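You operate a simulated robot arm through the tools that you are given. There is no shell and no other tool. Be economical: measure what you need, move in short steps, check, and stop when the job is done.

The job below is to be done with a simulated robot arm. You get a single attempt, and the scene is never put back.

## Task
Band the carton on the plate both ways: across, turn the plate, along.

The check looks at the end state, three seconds after you hand in, the way a careful person would. Anything else that was tipped, shoved, dropped, spilled or broken makes it a failure.

## Robot
A 7-joint arm with a two-finger parallel gripper on a trunk, on a base that drives. Base frame: it is fixed to the floor where the robot stands at the start and does not move with it; the origin is under the middle of the robot, x ahead of it, y to its left, z up. Units: cm, degrees, N and s.
With the tool pointing down near the work surface it reaches from about 38 to 80 cm from the robot's upright axis, wherever it stands. Its first joint turns from -143.0 to 143.0 degrees. Places, roughly: carton [-250, 75, 150]; feed button [60, -10, 70]; pull dial [60, -30, 70]; pull lever [100, -10, 100]; red switch of the banding table [60, 60, 70]; seal lever [110, -20, 100]; turning plate [90, 40, 80]. Payload 3 kg.
The TCP is the grasp point between the finger pads, 3 cm short of the fingertips. In the tool frame z runs along the fingers and y along their closing line. The gripper opens to 11 cm. The fingers are 2 cm wide and 1 cm thick; the gripper's body (4.8 by 11.2 cm) begins 5.5 cm behind the TCP.
Orientation is that of the tool frame in the base frame, as a unit quaternion [x, y, z, w]. With the fingers straight down and closing along the base's y, the tool's x points along the base's -x, its y along +y and its z along -z.

## Interface
- The arm moves only by the tool jog_arm. Its argument "increments" is a list of rows, each a list of 7 numbers: the shift along the tool's x, y, z in units of 20 mm (1.0 is 20 mm), then the turn, a rotation vector about the tool's x, y, z in units of 8 degrees (1.0 is 8 degrees), then the closure, from 0 (fully open) to 1 (shut). In form: [[dx, dy, dz, ax, ay, az, fingers], ...]. A call has 1 to 12 rows; each row shifts and turns the commanded pose from where the row before left it, along the tool's axes as they then stand. A call with a number of a shift or a turn outside -1 to 1 is refused whole. A row lasts 0.2 s, in which the tool goes at most 5 cm and 8.6 degrees; a call with a longer step from one row to the next is refused whole, and so is a gripper value outside its range. A pose out of reach is approached as far as the arm can. The call stops where the force on the tool passes 90 N (or 10 N more than at its start, if that is more) or the arm is blocked; 0.2 s more then pass. Each finger travels about 15.3 cm/s and halts on what it meets, pressing with about 26 N; the grip force reading is that of the motor and also rises with nothing between the fingers. The clock runs only during rows and for 0.2 s after the last one: add rows that do not move to give the fingers time. The reply holds the time, the measured pose of the TCP, the force on the tool along the base axes, the opening and the grip force, in the units named above and with some noise, with the torque about the TCP (base axes, N m) and any sound that the robot's microphone picked up, and new pictures: "views" is both (left out), scene, wrist or none.
- Cameras (640 x 400 px; columns grow to the right, rows downward): "scene" is now at [62.11, 4.3, 136.72]; the picture's right is [0.00, -0.17, 0.99], its down [-0.76, 0.64, 0.11] and it looks along [-0.65, -0.75, -0.13] (base axes); focal length 214 px, centre (320, 200). "wrist" rides on the gripper at [7.2, 1.7, -10.3] in the tool frame; the picture's right is [-0.23, 0.97, 0.00], its down [-0.76, -0.18, -0.62] and it looks along [-0.61, -0.14, 0.78] (tool axes); focal length 222 px, centre (320, 200). There is no depth. A picture from a camera that has moved, and an enlarged one, comes with that camera's place and axes in the base frame and with its lens. The place of the scene camera against the robot may be out by one fixed shift of up to 1.2 cm in any direction.
- raise_lower(by): slides the trunk up (or, below 0, down) by that many cm; the arm and the scene camera ride with it, the base frame stays. It gives what a move gives, with no picture.
- base_move(legs): drives the robot by 1 to 6 legs, each [ahead, turn to the left] in cm and degrees, along the robot's own axes; the way and the turn of a leg run together, so that a leg with both is an arc; at most 150 cm and 180 degrees a leg. The arm and the cameras ride along, it lands a little off, and it stops where it bumps. It gives what a move gives, and a new picture of the scene camera.
- aim_head(pan, tilt): turns the head with the scene camera to pan (to the left, within 80 degrees either way) and tilt (down, from -29 to 69), counted from straight ahead of the robot. It gives what a move gives, and a new picture of the scene camera.
- inspect(camera, box): a new picture of the part [left, top, right, bottom] of that camera's present view, enlarged. No time passes.
- hand_in(): hands the job in; it is judged then, once.

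Go step by step. Nothing tells you exact positions but the pictures and the camera data: compare them with the known pose of the tool, close in by small moves and look again before you grip or let go. The budget is 120 turns and 260 pictures, counting those below and the enlarged ones. Unless the task says otherwise, let go and move clear before handing in, and close with one line.

The tools are called after "Call:" by a JSON object that holds its "api" and its "payload". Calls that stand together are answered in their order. jog_arm: Moves the arm, as the interface text tells. Its arguments: {"type":"object","properties":{"increments":{"type":"array","items":{"type":"array","items":{"type":"number"}}},"views":{"type":"string","enum":["both","scene","wrist","none"]}},"required":["increments"]} The other tools are called the same way: raise_lower (by) slides the trunk up or down; base_move (legs) drives the base; aim_head (pan, tilt) turns the head that bears the scene camera; inspect (camera, box) takes an enlarged picture of a part of a camera's view; hand_in () hands the job in.

At the start:

```text
time: 0.0
ee_pos: [58.23, 12.01, 125.45]
orientation: [-0.005, 1.0, 0.0, 0.0]
force: [-0.2, -0.7, 0.3]
torque: [0.0, 0.03, 0.01]
opening: 11.02
grasp_force: 0.1
trunk travel left (down, up): [-37.5, 11.5]
robot x, y, heading: [-0.31, 2.12, 0.1]
head pan, tilt: [-80.2, 41.3]
```

scene: 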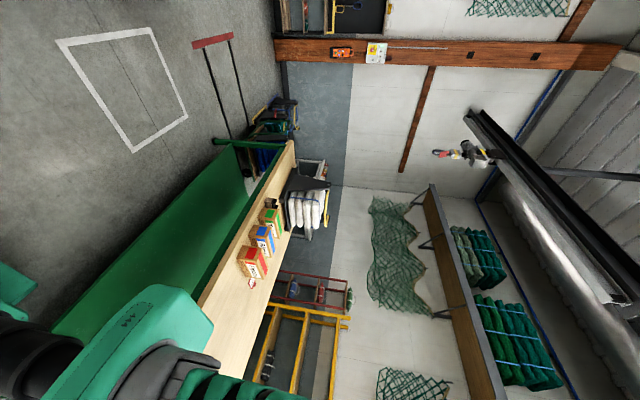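
wrist: 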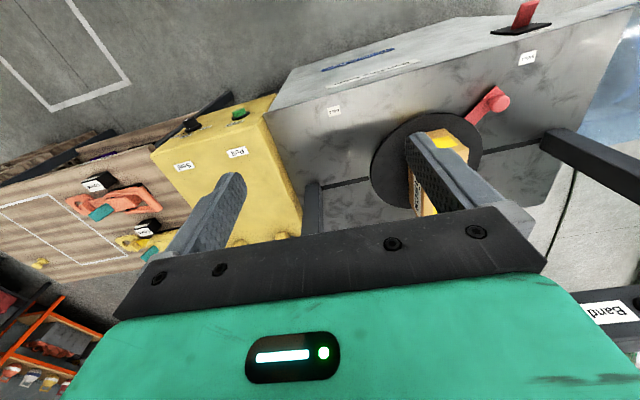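

The scene camera is looking off to the right with a sideways-mounted picture, while the wrist view shows the banding machine with a plate, a carton, a yellow box and levers. I'll aim the head at the machine first.

Call:
{"api": "aim_head", "payload": {"pan": 10, "tilt": 40}}

Call:
{"api": "inspect", "payload": {"camera": "wrist", "box": [0, 0, 640, 260]}}

```text
time: 1.6
ee_pos: [58.12, 12.07, 125.49]
orientation: [-0.005, 1.0, 0.0, -0.001]
force: [0.0, 0.1, -0.2]
torque: [0.01, -0.01, -0.01]
opening: 11.0
grasp_force: 0.0
trunk travel left (down, up): [-37.5, 11.5]
robot x, y, heading: [-0.04, 2.4, -0.1]
head pan, tilt: [10.0, 40.0]
camera scene: at [62.19, 14.06, 129.82], right [0.01, -0.98, -0.17], down [-0.76, -0.12, 0.63], along [-0.64, 0.13, -0.75], focal length 214 px, centre (320, 200)
```

scene: 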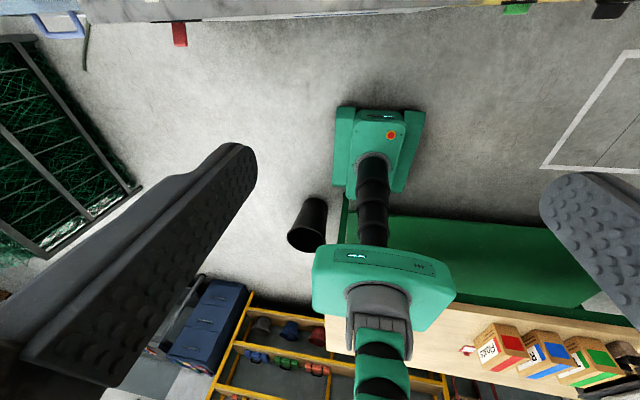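

```text
1.00 times, centred on (320, 130) of wrist (not enlarged: the box is as wide or as high as the picture)
camera zoom: at [50.83, 13.61, 135.88], right [0.22, 0.98, 0.0], down [0.76, -0.17, 0.62], along [0.61, -0.14, -0.78], focal length 222 px, centre (320, 270)
```

zoom: 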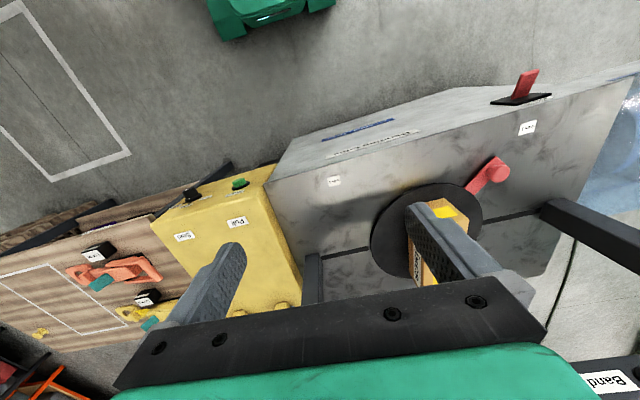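

The head turns about the base x axis: its "straight ahead" is downwards here. I'll tilt it up so it faces the machine.

Call:
{"api": "aim_head", "payload": {"pan": 10, "tilt": -29}}

```text
time: 3.0
ee_pos: [58.12, 12.09, 125.42]
orientation: [-0.005, 1.0, -0.001, 0.0]
force: [0.0, 0.4, -0.4]
torque: [0.0, -0.01, -0.03]
opening: 11.0
grasp_force: 0.0
trunk travel left (down, up): [-37.5, 11.5]
robot x, y, heading: [-0.0, 2.32, 0.1]
head pan, tilt: [10.0, -28.6]
camera scene: at [72.58, 13.87, 131.6], right [0.01, -0.98, -0.17], down [-0.88, 0.07, -0.47], along [0.48, 0.16, -0.86], focal length 214 px, centre (320, 200)
```

scene: 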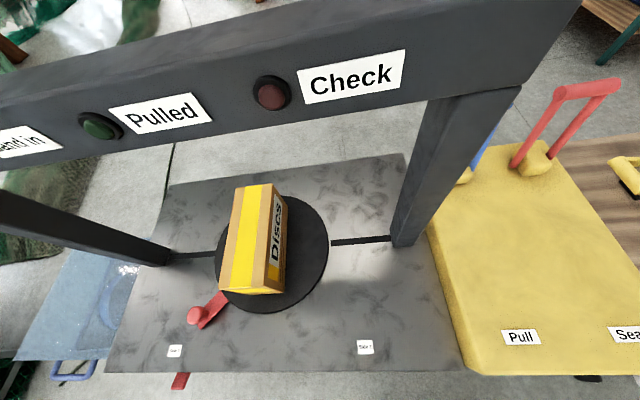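

Now I see the banding machine: arch with lamps, turning plate with the carton and a red handle, yellow unit with levers. I'll read the labels.

Call:
{"api": "inspect", "payload": {"camera": "scene", "box": [150, 160, 390, 310]}}

Call:
{"api": "inspect", "payload": {"camera": "scene", "box": [80, 260, 400, 400]}}

Call:
{"api": "inspect", "payload": {"camera": "wrist", "box": [280, 10, 560, 185]}}

Call:
{"api": "inspect", "payload": {"camera": "wrist", "box": [0, 90, 280, 265]}}

Call:
{"api": "aim_head", "payload": {"pan": -25, "tilt": -20}}

```text
2.67 times, centred on (270, 235) of scene
camera zoom: at [72.58, 13.87, 131.6], right [0.01, -0.98, -0.17], down [-0.88, 0.07, -0.47], along [0.48, 0.16, -0.86], focal length 572 px, centre (453, 107)
```

zoom: 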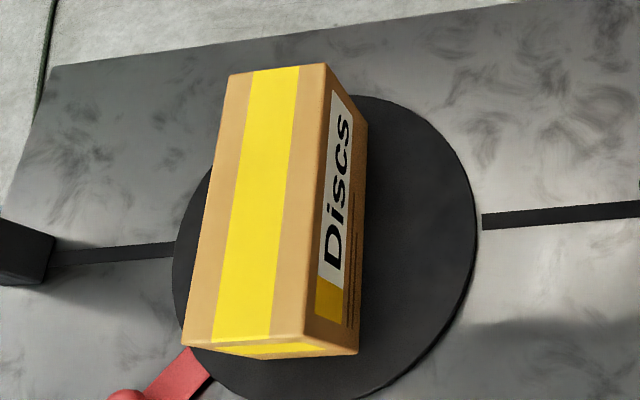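

```text
2.00 times, centred on (240, 330) of scene
camera zoom: at [72.58, 13.87, 131.6], right [0.01, -0.98, -0.17], down [-0.88, 0.07, -0.47], along [0.48, 0.16, -0.86], focal length 429 px, centre (480, -60)
```

zoom: 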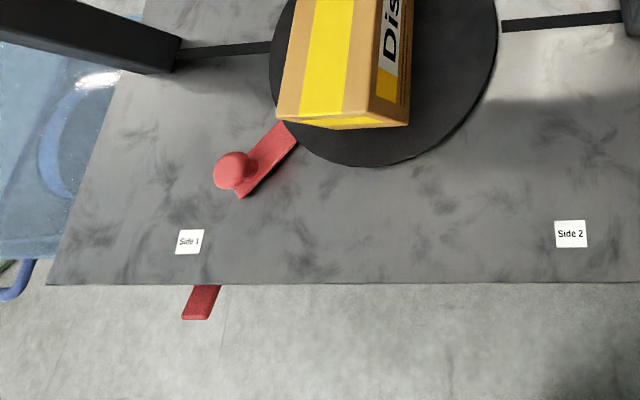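

```text
2.29 times, centred on (420, 98) of wrist
camera zoom: at [50.83, 13.61, 135.88], right [0.22, 0.98, 0.0], down [0.76, -0.17, 0.62], along [0.61, -0.14, -0.78], focal length 508 px, centre (91, 434)
```

zoom: 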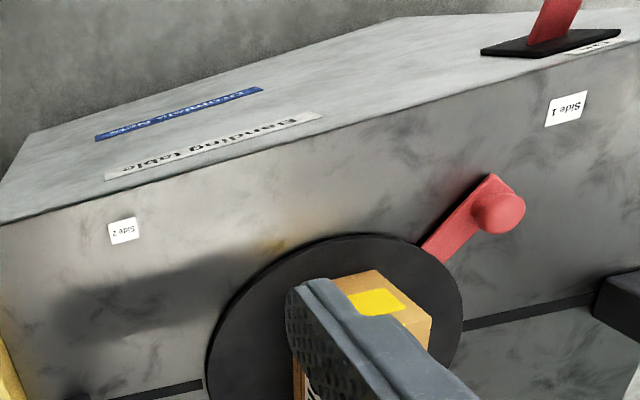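

```text
2.29 times, centred on (140, 178) of wrist
camera zoom: at [50.83, 13.61, 135.88], right [0.22, 0.98, 0.0], down [0.76, -0.17, 0.62], along [0.61, -0.14, -0.78], focal length 508 px, centre (731, 251)
```

zoom: 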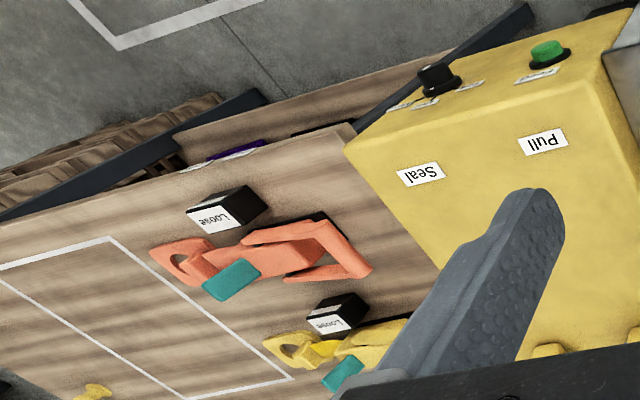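

```text
time: 4.1
ee_pos: [58.13, 12.09, 125.45]
orientation: [-0.005, 1.0, 0.0, 0.0]
force: [0.3, -0.3, 0.8]
torque: [0.01, 0.01, 0.04]
opening: 11.01
grasp_force: 0.0
trunk travel left (down, up): [-37.5, 11.5]
robot x, y, heading: [-0.17, 1.93, 0.2]
head pan, tilt: [-25.0, -20.0]
camera scene: at [71.55, 9.49, 131.31], right [0.01, -0.91, 0.42], down [-0.94, -0.15, -0.31], along [0.35, -0.39, -0.85], focal length 214 px, centre (320, 200)
```

scene: 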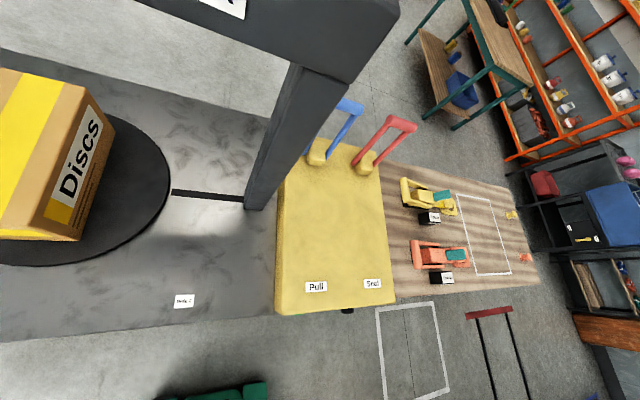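

The tool labels read Pull/Seal on the yellow unit, with "Loose" and other things on the wooden bench. I need to see the fronts (switch, button, dial), so I back off a bit and pitch the tool up.

Call:
{"api": "base_move", "payload": {"legs": [[-25, 0]]}}

Call:
{"api": "jog_arm", "payload": {"increments": [[0, 0, 0.5, 0, -1, 0, 0], [0, 0, 0.5, 0, -1, 0, 0], [0, 0, 0.5, 0, -1, 0, 0], [0, 0, 0, 0, 0, 0, 0]]}}

```text
time: 5.7
ee_pos: [46.65, 11.93, 125.59]
orientation: [-0.004, 1.0, 0.0, 0.001]
force: [-0.7, -0.7, 1.7]
torque: [0.03, 0.03, -0.02]
opening: 11.03
grasp_force: 0.1
trunk travel left (down, up): [-37.5, 11.5]
robot x, y, heading: [-11.88, 2.63, 0.9]
head pan, tilt: [-25.0, -20.0]
stopped in leg 1: the robot was blocked; the commanded pose is now the measured one
camera scene: at [60.15, 9.38, 131.6], right [0.01, -0.91, 0.42], down [-0.94, -0.15, -0.31], along [0.35, -0.39, -0.85], focal length 214 px, centre (320, 200)
```

scene: 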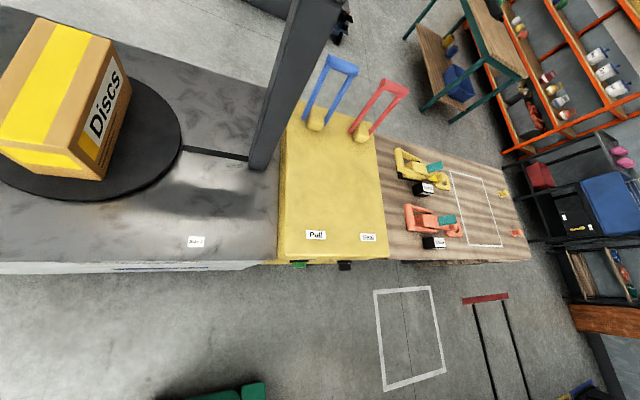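

```text
time: 6.7
ee_pos: [47.19, 12.21, 122.62]
orientation: [-0.004, 0.978, 0.0, 0.209]
force: [0.3, -1.0, -0.2]
torque: [-0.01, 0.0, -0.02]
opening: 11.01
grasp_force: 0.1
trunk travel left (down, up): [-37.5, 11.5]
robot x, y, heading: [-11.26, 2.78, 0.8]
head pan, tilt: [-25.0, -20.0]
camera scene: at [56.86, 9.44, 133.75], right [-0.16, -0.91, 0.39], down [-0.73, -0.15, -0.67], along [0.66, -0.39, -0.64], focal length 214 px, centre (320, 200)
camera wrist: at [36.28, 13.61, 129.29], right [0.2, 0.98, 0.09], down [0.44, -0.17, 0.88], along [0.87, -0.13, -0.47], focal length 222 px, centre (320, 200)
```

scene: 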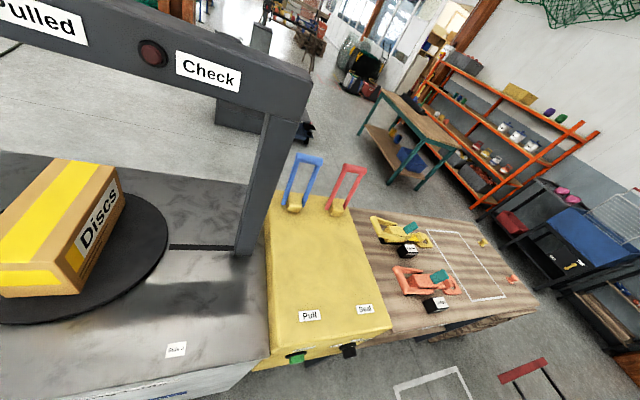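
wrist: 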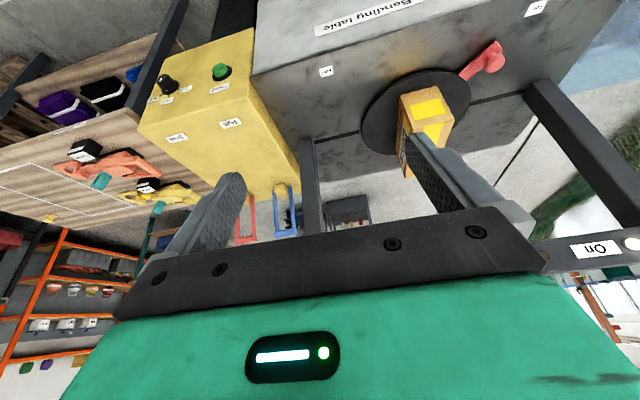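

The head camera actually rides on the hand. The base bumped something behind, so I'll avoid going back further; reading the panel now.

Call:
{"api": "inspect", "payload": {"camera": "wrist", "box": [130, 40, 270, 130]}}

Call:
{"api": "inspect", "payload": {"camera": "scene", "box": [370, 200, 530, 320]}}

Call:
{"api": "aim_head", "payload": {"pan": 20, "tilt": -29}}

```text
4.44 times, centred on (200, 85) of wrist
camera zoom: at [36.28, 13.61, 129.29], right [0.2, 0.98, 0.09], down [0.44, -0.17, 0.88], along [0.87, -0.13, -0.47], focal length 987 px, centre (853, 711)
```

zoom: 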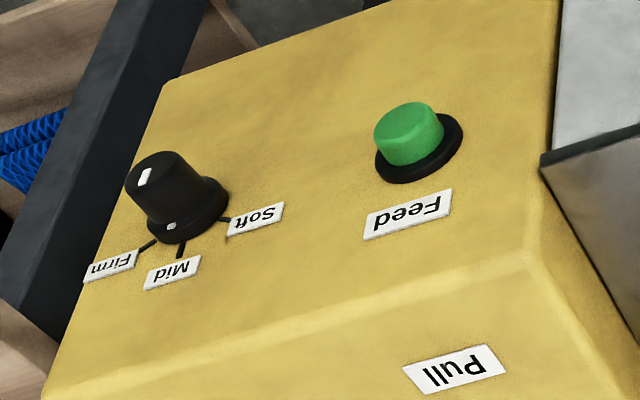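

```text
3.33 times, centred on (450, 260) of scene
camera zoom: at [56.86, 9.44, 133.75], right [-0.16, -0.91, 0.39], down [-0.73, -0.15, -0.67], along [0.66, -0.39, -0.64], focal length 715 px, centre (-113, 0)
```

zoom: 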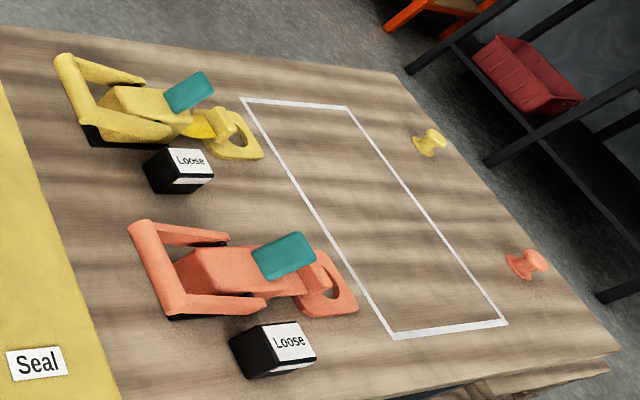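

```text
time: 7.8
ee_pos: [47.24, 12.18, 122.83]
orientation: [-0.004, 0.978, 0.002, 0.209]
force: [-0.3, 0.2, 0.5]
torque: [0.0, 0.06, 0.0]
opening: 11.02
grasp_force: 0.0
trunk travel left (down, up): [-37.5, 11.5]
robot x, y, heading: [-12.02, 2.48, 0.8]
head pan, tilt: [20.0, -28.6]
camera scene: at [57.6, 14.95, 134.72], right [0.15, -0.94, -0.31], down [-0.62, 0.16, -0.77], along [0.77, 0.31, -0.56], focal length 214 px, centre (320, 200)
```

scene: 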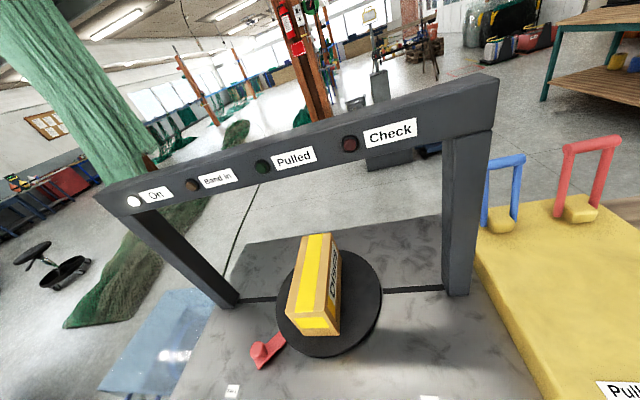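

The dial has Soft/Mid/Firm; I need to know what pull this carton wants. I'll read the carton and lamp beam.

Call:
{"api": "inspect", "payload": {"camera": "scene", "box": [100, 90, 420, 290]}}

Call:
{"api": "inspect", "payload": {"camera": "scene", "box": [240, 220, 400, 370]}}

Call:
{"api": "inspect", "payload": {"camera": "wrist", "box": [300, 0, 560, 180]}}

Call:
{"api": "jog_arm", "payload": {"increments": [[0, 0, -1, 0, -1, 0, 0], [0, 0, -1, 0, -1, 0, 0], [0, 0, -1, 0, -1, 0, 0], [0, 0, -1, 0, -1, 0, 0], [1, 0, -1, 0, 0, 0, 0], [1, 0, 0, 0, 0, 0, 0], [0, 0, 0, 0, 0, 0, 0]]}}

```text
2.00 times, centred on (260, 190) of scene
camera zoom: at [57.6, 14.95, 134.72], right [0.15, -0.94, -0.31], down [-0.62, 0.16, -0.77], along [0.77, 0.31, -0.56], focal length 429 px, centre (440, 220)
```

zoom: 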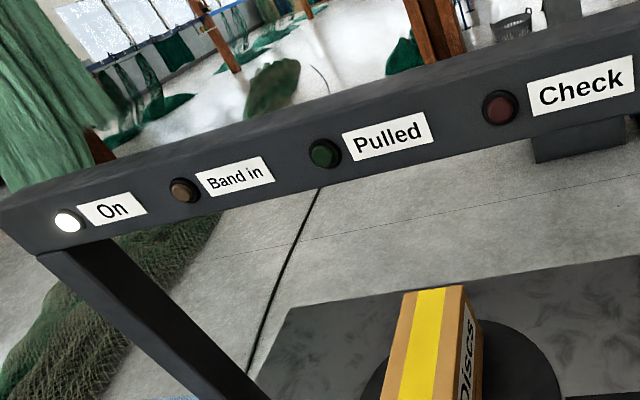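

```text
2.67 times, centred on (320, 295) of scene
camera zoom: at [57.6, 14.95, 134.72], right [0.15, -0.94, -0.31], down [-0.62, 0.16, -0.77], along [0.77, 0.31, -0.56], focal length 572 px, centre (320, -53)
```

zoom: 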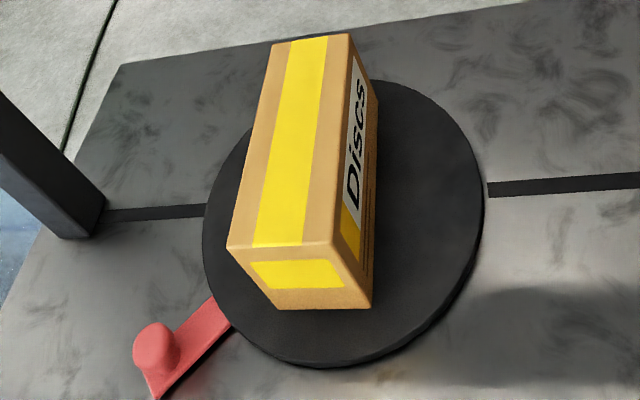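

```text
2.22 times, centred on (430, 90) of wrist
camera zoom: at [36.31, 13.61, 129.3], right [0.2, 0.98, 0.09], down [0.44, -0.17, 0.88], along [0.87, -0.13, -0.47], focal length 494 px, centre (76, 444)
```

zoom: 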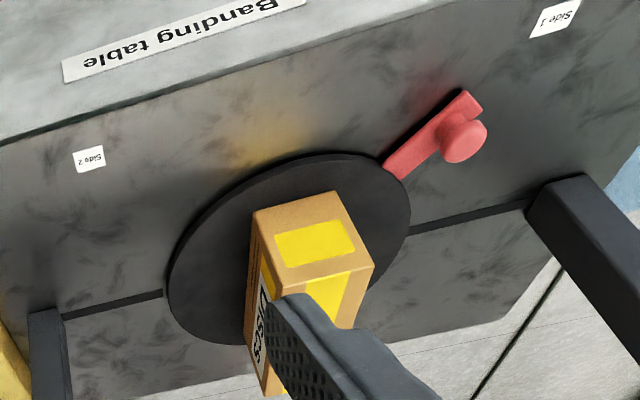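

```text
time: 9.4
ee_pos: [38.6, 12.13, 127.05]
orientation: [-0.003, 0.883, 0.002, 0.47]
force: [0.1, -0.7, -0.1]
torque: [0.04, 0.0, 0.03]
opening: 10.99
grasp_force: 0.0
trunk travel left (down, up): [-37.5, 11.5]
robot x, y, heading: [-11.54, 2.49, 0.7]
head pan, tilt: [20.0, -28.6]
camera scene: at [40.89, 14.8, 142.92], right [0.29, -0.94, -0.19], down [-0.12, 0.16, -0.98], along [0.95, 0.31, -0.06], focal length 214 px, centre (320, 200)
camera wrist: at [25.99, 13.52, 126.81], right [0.12, 0.97, 0.19], down [-0.09, -0.18, 0.98], along [0.99, -0.13, 0.07], focal length 222 px, centre (320, 200)
```

scene: 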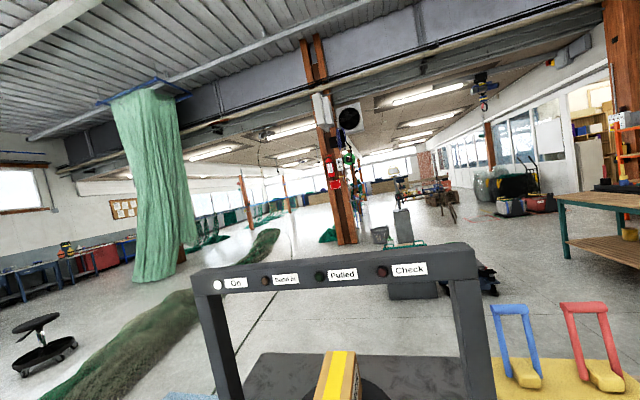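
wrist: 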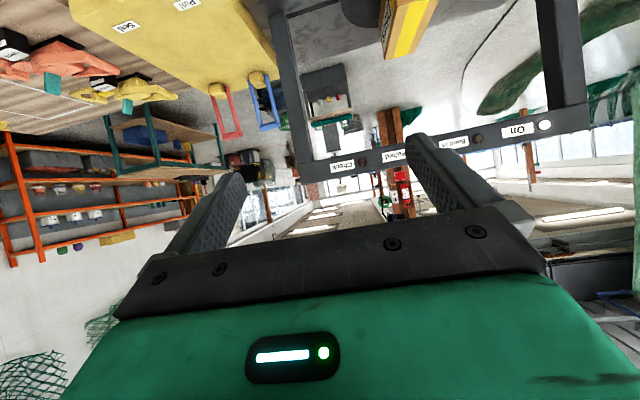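

The "On" lamp is lit. The sheet on the back wall and the listed carton place behind me may tell the required pull; I'll point the tool down again and look back.

Call:
{"api": "jog_arm", "payload": {"increments": [[-1, 0, 1, 0, 1, 0, 0], [-1, 0, 1, 0, 1, 0, 0], [0, 0, 1, 0, 1, 0, 0], [0, 0, 1, 0, 1, 0, 0], [0, 0, 1, 0, 1, 0, 0], [0, 0, 0, 0, 1, 0, 0], [0, 0, 0, 0, 1, 0, 0], [0, 0, 0, 0, 0, 0, 0]], "views": "none"}}

Call:
{"api": "aim_head", "payload": {"pan": 25, "tilt": 69}}

Call:
{"api": "aim_head", "payload": {"pan": -60, "tilt": 62}}

```text
time: 11.2
ee_pos: [47.25, 12.0, 122.6]
orientation: [-0.004, 1.0, -0.001, 0.0]
force: [0.7, 0.8, 0.0]
torque: [0.02, -0.01, 0.0]
opening: 10.98
grasp_force: 0.0
trunk travel left (down, up): [-37.5, 11.5]
robot x, y, heading: [-11.33, 2.31, 0.6]
head pan, tilt: [20.0, -28.6]
```

```text
time: 12.9
ee_pos: [47.43, 11.97, 122.59]
orientation: [-0.004, 1.0, 0.0, 0.001]
force: [0.5, -0.6, -0.7]
torque: [-0.01, 0.02, 0.0]
opening: 11.0
grasp_force: 0.1
trunk travel left (down, up): [-37.5, 11.5]
robot x, y, heading: [-11.36, 2.31, 0.7]
head pan, tilt: [25.0, 68.8]
camera scene: at [47.79, 14.84, 130.27], right [0.01, -0.91, -0.42], down [-0.36, -0.4, 0.84], along [-0.93, 0.15, -0.33], focal length 214 px, centre (320, 200)
```

scene: 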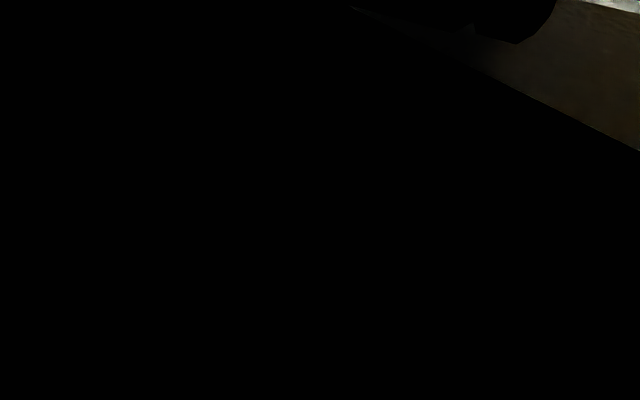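

```text
time: 14.5
ee_pos: [47.31, 12.02, 122.63]
orientation: [-0.004, 1.0, 0.0, 0.001]
force: [-0.1, -0.9, 1.0]
torque: [-0.02, 0.0, 0.01]
opening: 11.0
grasp_force: 0.0
trunk travel left (down, up): [-37.5, 11.5]
robot x, y, heading: [-11.53, 2.56, 1.0]
head pan, tilt: [-60.0, 62.0]
camera scene: at [48.57, 6.92, 132.11], right [0.0, -0.5, 0.87], down [-0.48, 0.76, 0.44], along [-0.88, -0.41, -0.24], focal length 214 px, centre (320, 200)
```

scene: 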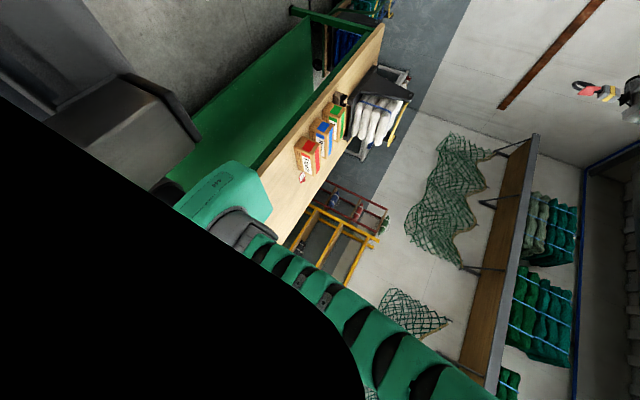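

Three finished-looking cartons stand on the bench behind; I'll enlarge them.

Call:
{"api": "inspect", "payload": {"camera": "scene", "box": [280, 80, 380, 190]}}

Call:
{"api": "inspect", "payload": {"camera": "scene", "box": [285, 125, 335, 185]}}

Call:
{"api": "aim_head", "payload": {"pan": -80, "tilt": 55}}

```text
3.64 times, centred on (330, 135) of scene
camera zoom: at [48.57, 6.92, 132.11], right [0.0, -0.5, 0.87], down [-0.48, 0.76, 0.44], along [-0.88, -0.41, -0.24], focal length 780 px, centre (284, 436)
```

zoom: 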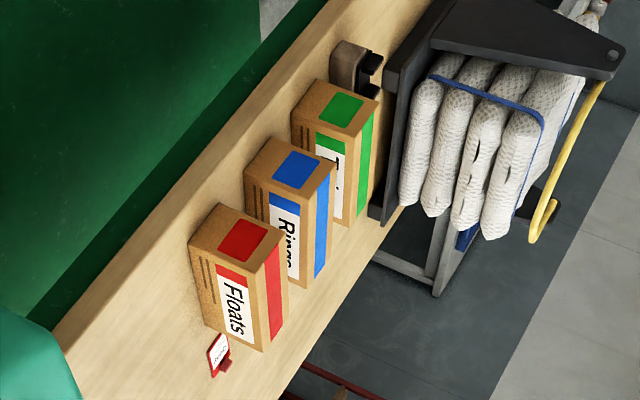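

```text
6.67 times, centred on (310, 155) of scene
camera zoom: at [48.57, 6.92, 132.11], right [0.0, -0.5, 0.87], down [-0.48, 0.76, 0.44], along [-0.88, -0.41, -0.24], focal length 1430 px, centre (387, 500)
```

zoom: 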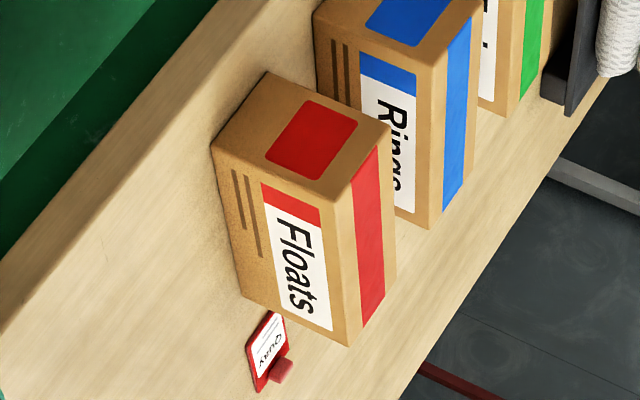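

```text
time: 15.3
ee_pos: [47.43, 12.14, 122.51]
orientation: [-0.005, 1.0, 0.0, 0.001]
force: [-0.1, -0.6, 0.4]
torque: [0.02, 0.01, 0.0]
opening: 11.0
grasp_force: 0.0
trunk travel left (down, up): [-37.5, 11.5]
robot x, y, heading: [-11.05, 2.36, 1.2]
head pan, tilt: [-80.0, 55.0]
camera scene: at [49.41, 5.39, 134.08], right [0.0, -0.17, 0.98], down [-0.58, 0.8, 0.14], along [-0.81, -0.57, -0.1], focal length 214 px, centre (320, 200)
```

scene: 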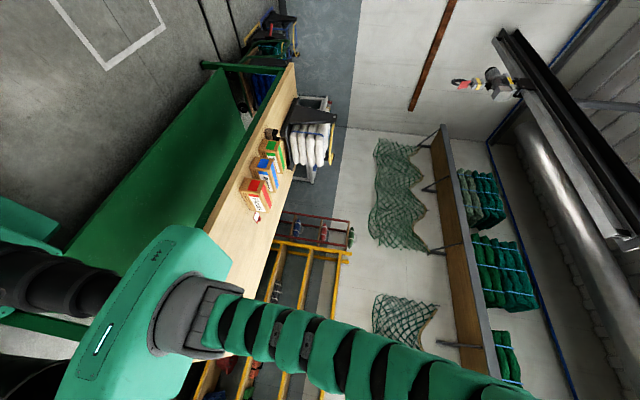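

No pull instruction there yet. I'll check the sheet on the wall and the front of the table.

Call:
{"api": "aim_head", "payload": {"pan": -80, "tilt": 38}}

Call:
{"api": "inspect", "payload": {"camera": "scene", "box": [300, 30, 420, 110]}}

Call:
{"api": "aim_head", "payload": {"pan": -80, "tilt": 0}}

Call:
{"api": "jog_arm", "payload": {"increments": [[0, 0, 0, 0, 0, 0, 0]], "views": "wrist"}}

Call:
{"api": "inspect", "payload": {"camera": "wrist", "box": [270, 20, 430, 150]}}

```text
time: 16.1
ee_pos: [47.45, 12.05, 122.56]
orientation: [-0.004, 1.0, -0.001, 0.001]
force: [0.2, 0.0, -0.1]
torque: [0.01, 0.03, 0.0]
opening: 11.01
grasp_force: 0.1
trunk travel left (down, up): [-37.5, 11.5]
robot x, y, heading: [-11.59, 2.29, 1.1]
head pan, tilt: [-80.0, 38.0]
camera scene: at [51.78, 4.01, 133.85], right [0.0, -0.17, 0.98], down [-0.79, 0.6, 0.11], along [-0.61, -0.78, -0.14], focal length 214 px, centre (320, 200)
```

scene: 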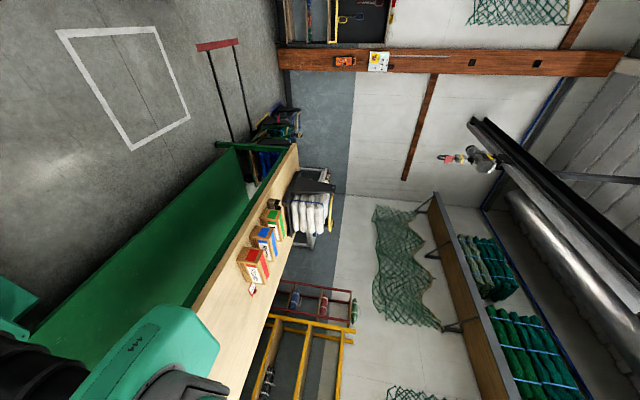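

```text
5.00 times, centred on (360, 70) of scene
camera zoom: at [51.78, 4.01, 133.85], right [0.0, -0.17, 0.98], down [-0.79, 0.6, 0.11], along [-0.61, -0.78, -0.14], focal length 1072 px, centre (120, 850)
```

zoom: 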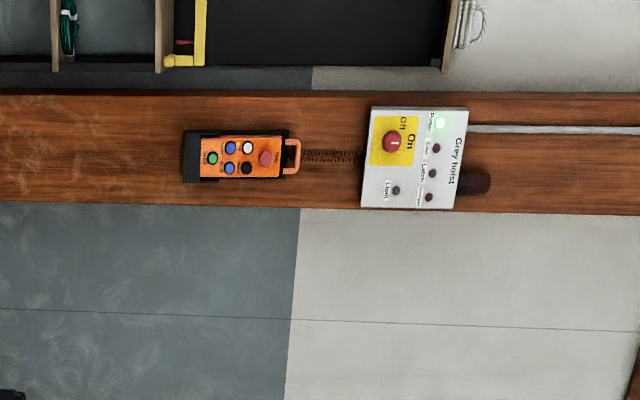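

```text
time: 17.2
ee_pos: [47.3, 11.98, 122.51]
orientation: [-0.004, 1.0, 0.0, 0.001]
force: [-0.1, 0.2, 0.1]
torque: [-0.03, 0.0, 0.01]
opening: 11.02
grasp_force: 0.0
trunk travel left (down, up): [-37.5, 11.5]
robot x, y, heading: [-11.42, 2.31, 1.0]
head pan, tilt: [-80.0, 0.0]
camera scene: at [57.86, 3.7, 133.78], right [0.0, -0.17, 0.98], down [-1.0, -0.01, 0.0], along [0.01, -0.98, -0.17], focal length 214 px, centre (320, 200)
```

scene: 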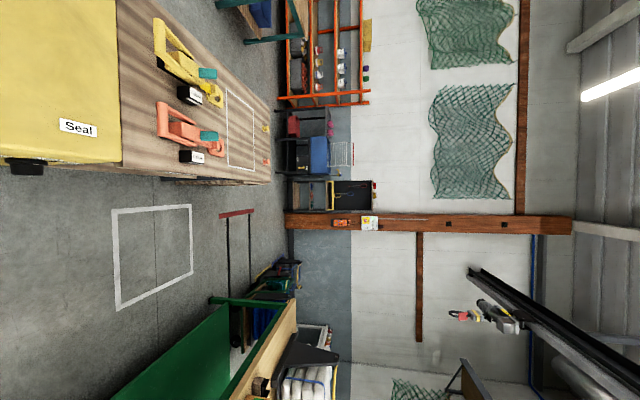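

```text
time: 17.6
ee_pos: [47.39, 12.16, 122.68]
orientation: [-0.004, 1.0, -0.001, 0.001]
force: [-0.8, 0.4, -0.6]
torque: [0.01, -0.01, 0.04]
opening: 11.0
grasp_force: 0.0
trunk travel left (down, up): [-37.5, 11.5]
robot x, y, heading: [-11.59, 2.56, 0.7]
head pan, tilt: [-80.0, 0.0]
camera wrist: at [40.04, 13.55, 133.0], right [0.22, 0.98, 0.0], down [0.76, -0.17, 0.62], along [0.61, -0.14, -0.78], focal length 222 px, centre (320, 200)
```

wrist: 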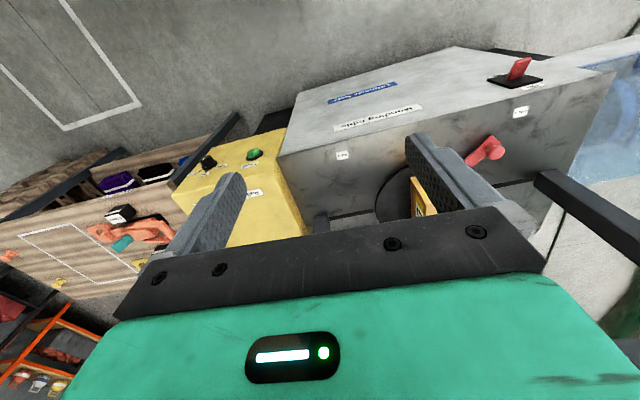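

```text
3.08 times, centred on (350, 85) of wrist
camera zoom: at [40.04, 13.55, 133.0], right [0.22, 0.98, 0.0], down [0.76, -0.17, 0.62], along [0.61, -0.14, -0.78], focal length 684 px, centre (228, 554)
```

zoom: 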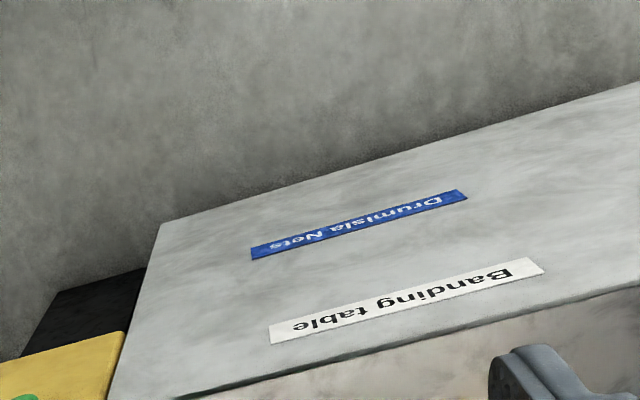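

No written pull rule; the company name only. I'll move the hand down toward the dial to read its present setting.

Call:
{"api": "jog_arm", "payload": {"increments": [[0.35, -1, 1, 0, 0, 0, 0], [0.35, -1, 1, 0, 0, 0, 0], [0.35, -1, 1, 0, 0, 0, 0], [0.35, -1, 1, 0, 0, 0, 0], [0.35, -1, 1, 0, 0, 0, 0], [0.35, -1, 1, 0, 0, 0, 0], [0.35, -1, 1, 0, 0, 0, 0], [0.35, -1, 1, 0, 0, 0, 0], [0.35, -1, 1, 0, 0, 0, 0], [0.35, -1, 1, 0, 0, 0, 0], [0.35, -1, 1, 0, 0, 0, 0], [0, 0, 0, 0, 0, 0, 0]], "views": "wrist"}}

Call:
{"api": "aim_head", "payload": {"pan": 0, "tilt": -29}}

```text
time: 20.2
ee_pos: [39.94, -9.94, 100.46]
orientation: [-0.004, 1.0, 0.0, 0.001]
force: [-0.1, 0.7, -0.3]
torque: [0.02, 0.0, -0.03]
opening: 11.01
grasp_force: 0.1
trunk travel left (down, up): [-37.5, 11.5]
robot x, y, heading: [-11.57, 2.57, 0.9]
head pan, tilt: [-80.0, 0.0]
camera wrist: at [32.53, -8.33, 110.81], right [0.22, 0.98, 0.0], down [0.76, -0.17, 0.62], along [0.61, -0.14, -0.78], focal length 222 px, centre (320, 200)
```

wrist: 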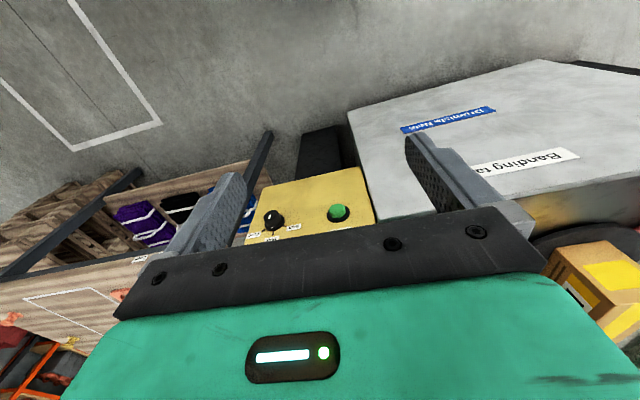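

```text
time: 21.7
ee_pos: [39.87, -9.82, 100.56]
orientation: [-0.004, 1.0, 0.0, 0.001]
force: [0.4, -0.6, -0.3]
torque: [0.05, -0.02, 0.0]
opening: 11.0
grasp_force: 0.2
trunk travel left (down, up): [-37.5, 11.5]
robot x, y, heading: [-11.54, 2.07, 1.1]
head pan, tilt: [0.0, -28.6]
camera scene: at [54.31, -9.25, 106.49], right [0.01, -1.0, 0.0], down [-0.88, -0.01, -0.48], along [0.48, 0.0, -0.88], focal length 214 px, centre (320, 200)
```

scene: 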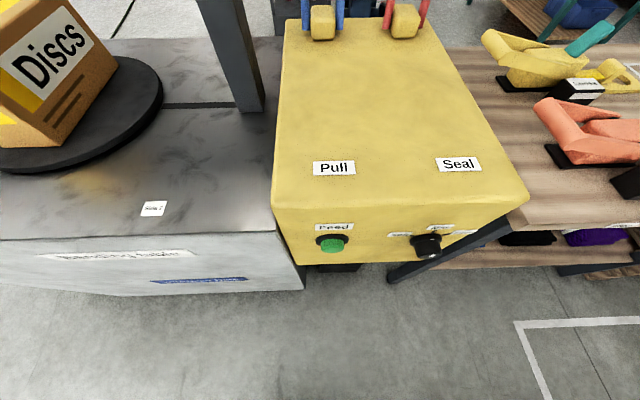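

Call:
{"api": "inspect", "payload": {"camera": "wrist", "box": [240, 190, 320, 250]}}

Call:
{"api": "inspect", "payload": {"camera": "scene", "box": [290, 205, 490, 275]}}

Call:
{"api": "inspect", "payload": {"camera": "scene", "box": [0, 0, 170, 175]}}

```text
6.67 times, centred on (280, 220) of wrist
camera zoom: at [32.55, -8.3, 110.83], right [0.22, 0.98, 0.0], down [0.76, -0.17, 0.62], along [0.61, -0.14, -0.78], focal length 1481 px, centre (587, 67)
```

zoom: 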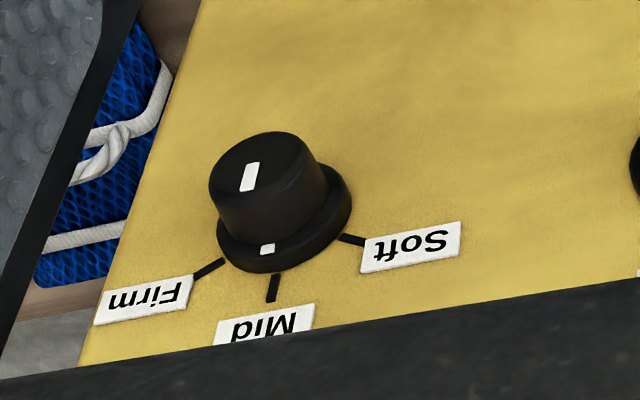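

```text
3.20 times, centred on (390, 240) of scene
camera zoom: at [54.31, -9.25, 106.49], right [0.01, -1.0, 0.0], down [-0.88, -0.01, -0.48], along [0.48, 0.0, -0.88], focal length 686 px, centre (96, 72)
```

zoom: 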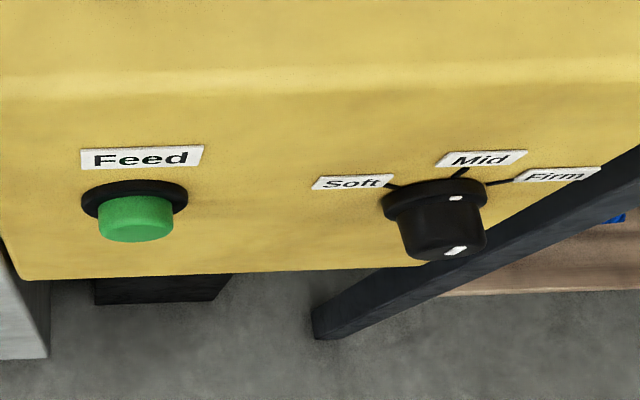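

```text
2.29 times, centred on (85, 88) of scene
camera zoom: at [54.31, -9.25, 106.49], right [0.01, -1.0, 0.0], down [-0.88, -0.01, -0.48], along [0.48, 0.0, -0.88], focal length 490 px, centre (857, 457)
```

zoom: 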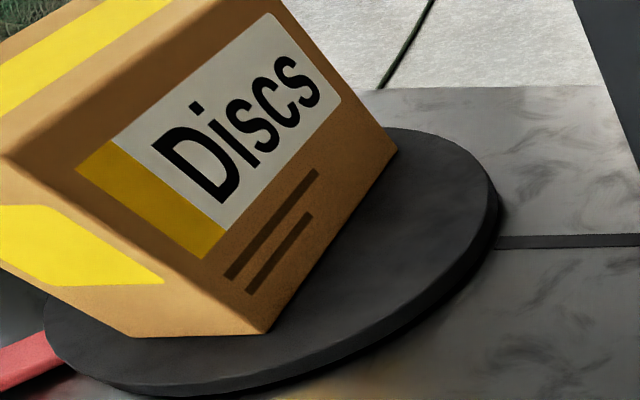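

The dial stands at Mid and needs no change; the handle points to Side 1, and the slot runs under the arch, so the first band goes across. Next: pitch the tool about 48° and bring the closed fingertips in front of the green Feed button (≈ [61, -11, 78]).

Call:
{"api": "jog_arm", "payload": {"increments": [[0, 0, 0, 0, -1, 0, 1], [0, 0, 0, 0, -1, 0, 1], [0, 0, 0, 0, -1, 0, 1], [0, 0, 0, 0, -1, 0, 1], [0, 0, 0, 0, -1, 0, 1], [0, 0, 0, 0, -1, 0, 1]], "views": "none"}}

Call:
{"api": "jog_arm", "payload": {"increments": [[0.283, -0.06, 0.93, 0, 0, 0, 1], [0.283, -0.06, 0.93, 0, 0, 0, 1], [0.283, -0.06, 0.93, 0, 0, 0, 1], [0.283, -0.06, 0.93, 0, 0, 0, 1], [0.283, -0.06, 0.93, 0, 0, 0, 1], [0.283, -0.06, 0.93, 0, 0, 0, 1], [0.283, -0.06, 0.93, 0, 0, 0, 1], [0.283, -0.06, 0.93, 0, 0, 0, 1], [0.283, -0.06, 0.93, 0, 0, 0, 1], [0.283, -0.06, 0.93, 0, 0, 0, 1], [0.283, -0.06, 0.93, 0, 0, 0, 1], [0, 0, 0, 0, 0, 0, 1]]}}

```text
time: 23.1
ee_pos: [40.98, -9.79, 100.34]
orientation: [-0.004, 0.932, 0.0, 0.362]
force: [-0.1, 0.8, -0.4]
torque: [-0.03, 0.0, 0.0]
opening: 0.01
grasp_force: 25.8
out of reach, approached as far as the arm can: row 6
trunk travel left (down, up): [-37.5, 11.5]
robot x, y, heading: [-11.54, 1.7, 1.0]
head pan, tilt: [0.0, -28.6]
```

```text
time: 25.7
ee_pos: [50.15, -11.22, 81.04]
orientation: [-0.003, 0.933, -0.001, 0.361]
force: [-0.1, 0.3, 0.4]
torque: [0.01, 0.02, -0.01]
opening: 0.0
grasp_force: 26.0
trunk travel left (down, up): [-37.5, 11.5]
robot x, y, heading: [-11.35, 2.1, 1.0]
head pan, tilt: [0.0, -28.6]
camera scene: at [56.51, -10.58, 95.42], right [0.01, -1.0, 0.0], down [-0.33, 0.0, -0.95], along [0.95, 0.0, -0.33], focal length 214 px, centre (320, 200)
camera wrist: at [37.83, -9.59, 83.77], right [0.16, 0.98, 0.15], down [0.15, -0.17, 0.97], along [0.98, -0.14, -0.17], focal length 222 px, centre (320, 200)
```

scene: 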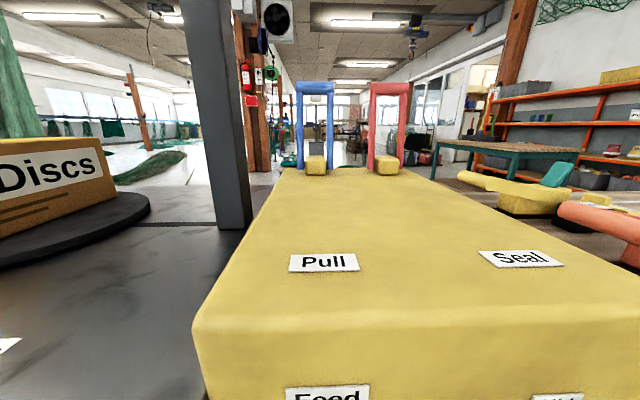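
wrist: 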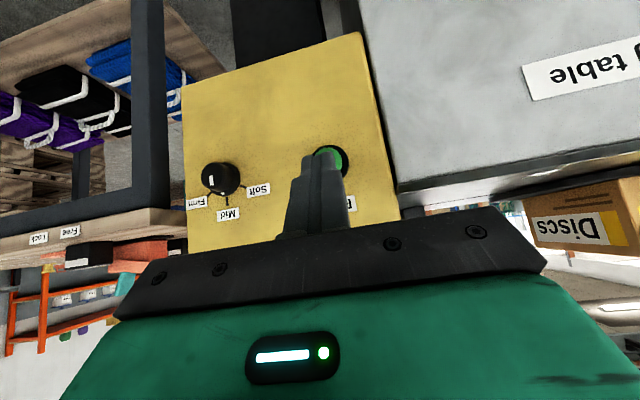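

The fingertips are roughly on the line to the button; I'll tilt the head down to measure it.

Call:
{"api": "aim_head", "payload": {"pan": 0, "tilt": 5}}

Call:
{"api": "inspect", "payload": {"camera": "wrist", "box": [270, 120, 380, 210]}}

```text
time: 26.7
ee_pos: [50.29, -11.15, 80.9]
orientation: [-0.003, 0.933, -0.002, 0.36]
force: [0.4, 0.3, -0.2]
torque: [-0.02, 0.01, -0.03]
opening: 0.0
grasp_force: 25.8
trunk travel left (down, up): [-37.5, 11.5]
robot x, y, heading: [-11.69, 2.73, 0.8]
head pan, tilt: [0.0, 5.0]
camera scene: at [54.64, -10.61, 90.4], right [0.01, -1.0, 0.0], down [-0.79, -0.01, -0.61], along [0.61, 0.0, -0.79], focal length 214 px, centre (320, 200)
```

scene: 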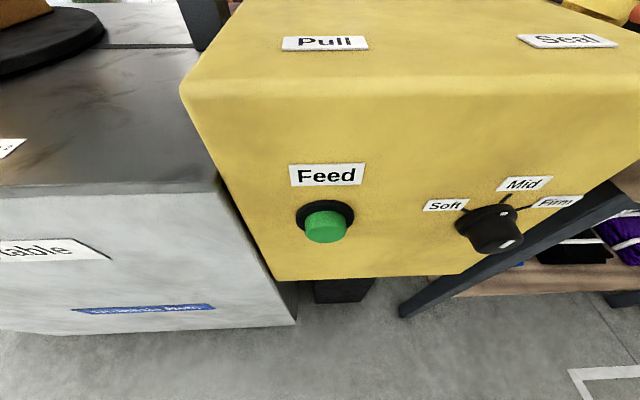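

```text
4.44 times, centred on (325, 165) of wrist
camera zoom: at [37.84, -9.59, 83.8], right [0.16, 0.98, 0.15], down [0.14, -0.17, 0.97], along [0.98, -0.14, -0.17], focal length 987 px, centre (298, 356)
```

zoom: 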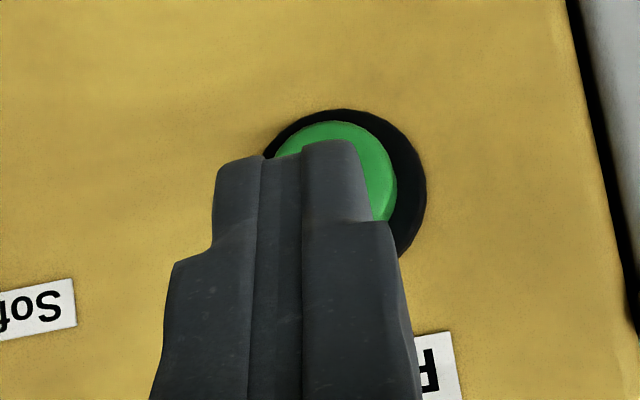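

Button face is at about [63, -11.4, 75]. I'll align and press with small steps.

Call:
{"api": "jog_arm", "payload": {"increments": [[-0.242, -0.03, 0.774, 0, 0, 0, 1], [-0.242, -0.03, 0.774, 0, 0, 0, 1], [-0.242, -0.03, 0.774, 0, 0, 0, 1], [-0.242, -0.03, 0.774, 0, 0, 0, 1], [-0.242, -0.03, 0.774, 0, 0, 0, 1], [-0.185, 0, 0.168, 0, 0, 0, 1], [-0.185, 0, 0.168, 0, 0, 0, 1], [-0.185, 0, 0.168, 0, 0, 0, 1], [0, 0, 0, 0, 0, 0, 1]]}}

```text
time: 28.7
ee_pos: [58.65, -11.35, 76.93]
orientation: [-0.003, 0.933, -0.001, 0.361]
force: [-0.3, -0.4, 0.1]
torque: [0.03, 0.04, -0.01]
opening: 0.02
grasp_force: 26.1
trunk travel left (down, up): [-37.5, 11.5]
robot x, y, heading: [-11.25, 2.22, 1.1]
head pan, tilt: [0.0, 5.0]
camera scene: at [63.08, -10.83, 86.35], right [0.01, -1.0, 0.0], down [-0.8, -0.01, -0.61], along [0.61, 0.0, -0.8], focal length 214 px, centre (320, 200)
camera wrist: at [46.29, -9.81, 79.76], right [0.16, 0.98, 0.15], down [0.14, -0.17, 0.97], along [0.98, -0.14, -0.17], focal length 222 px, centre (320, 200)
```

scene: 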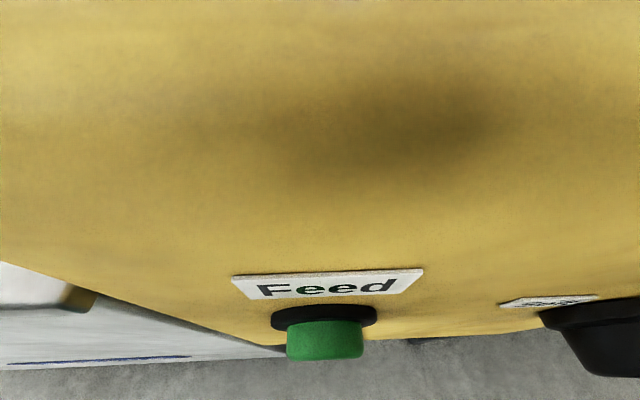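
wrist: 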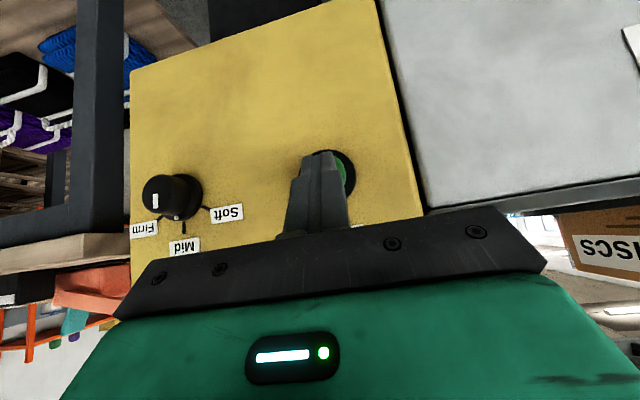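

Call:
{"api": "jog_arm", "payload": {"increments": [[-0.185, 0.15, 0.168, 0, 0, 0, 1], [-0.185, 0, 0.168, 0, 0, 0, 1], [-0.185, 0, 0.168, 0, 0, 0, 1], [-0.185, 0, 0.168, 0, 0, 0, 1], [-0.185, 0, 0.168, 0, 0, 0, 1], [0, 0, 0, 0, 0, 0, 1]]}}

```text
time: 30.1
ee_pos: [61.21, -10.9, 76.95]
orientation: [-0.003, 0.933, -0.001, 0.36]
force: [-1.7, -0.3, -0.7]
torque: [-0.02, 0.03, -0.02]
opening: 0.0
grasp_force: 26.3
trunk travel left (down, up): [-37.5, 11.5]
robot x, y, heading: [-11.45, 2.25, 1.2]
head pan, tilt: [0.0, 5.0]
camera scene: at [65.64, -10.41, 86.38], right [0.01, -1.0, 0.0], down [-0.8, -0.01, -0.61], along [0.61, 0.0, -0.8], focal length 214 px, centre (320, 200)
camera wrist: at [48.84, -9.39, 79.8], right [0.16, 0.98, 0.15], down [0.15, -0.17, 0.97], along [0.98, -0.14, -0.17], focal length 222 px, centre (320, 200)
```

scene: 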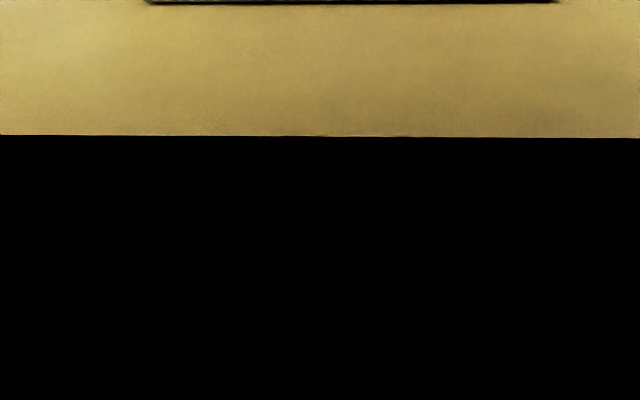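
wrist: 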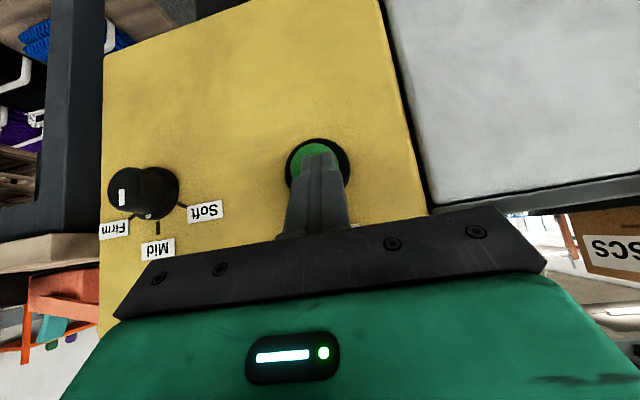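

Just touching. Now press in about 1 cm.

Call:
{"api": "jog_arm", "payload": {"increments": [[-0.148, 0, 0.135, 0, 0, 0, 1], [-0.148, 0, 0.135, 0, 0, 0, 1], [-0.148, 0, 0.135, 0, 0, 0, 1], [0, 0, 0, 0, 0, 0, 1]], "views": "wrist"}}

```text
time: 31.1
ee_pos: [62.1, -10.98, 76.93]
orientation: [-0.003, 0.933, 0.0, 0.359]
force: [-52.7, 3.0, 5.0]
torque: [1.08, -1.21, 0.67]
opening: 0.02
grasp_force: 25.9
trunk travel left (down, up): [-37.5, 11.5]
robot x, y, heading: [-11.45, 2.43, 1.0]
head pan, tilt: [0.0, 5.0]
heard: click
camera wrist: at [49.69, -9.4, 79.82], right [0.16, 0.98, 0.15], down [0.15, -0.17, 0.97], along [0.98, -0.14, -0.17], focal length 222 px, centre (320, 200)
```

wrist: 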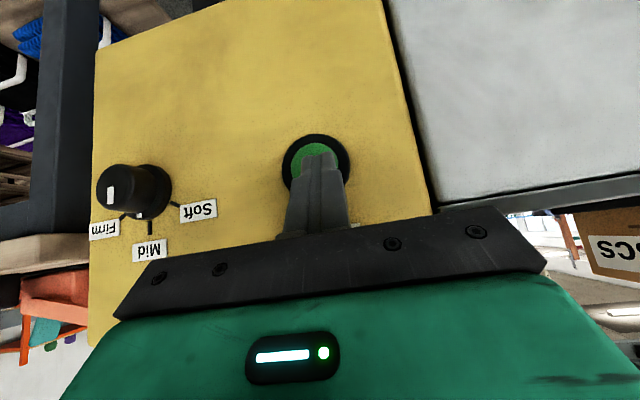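

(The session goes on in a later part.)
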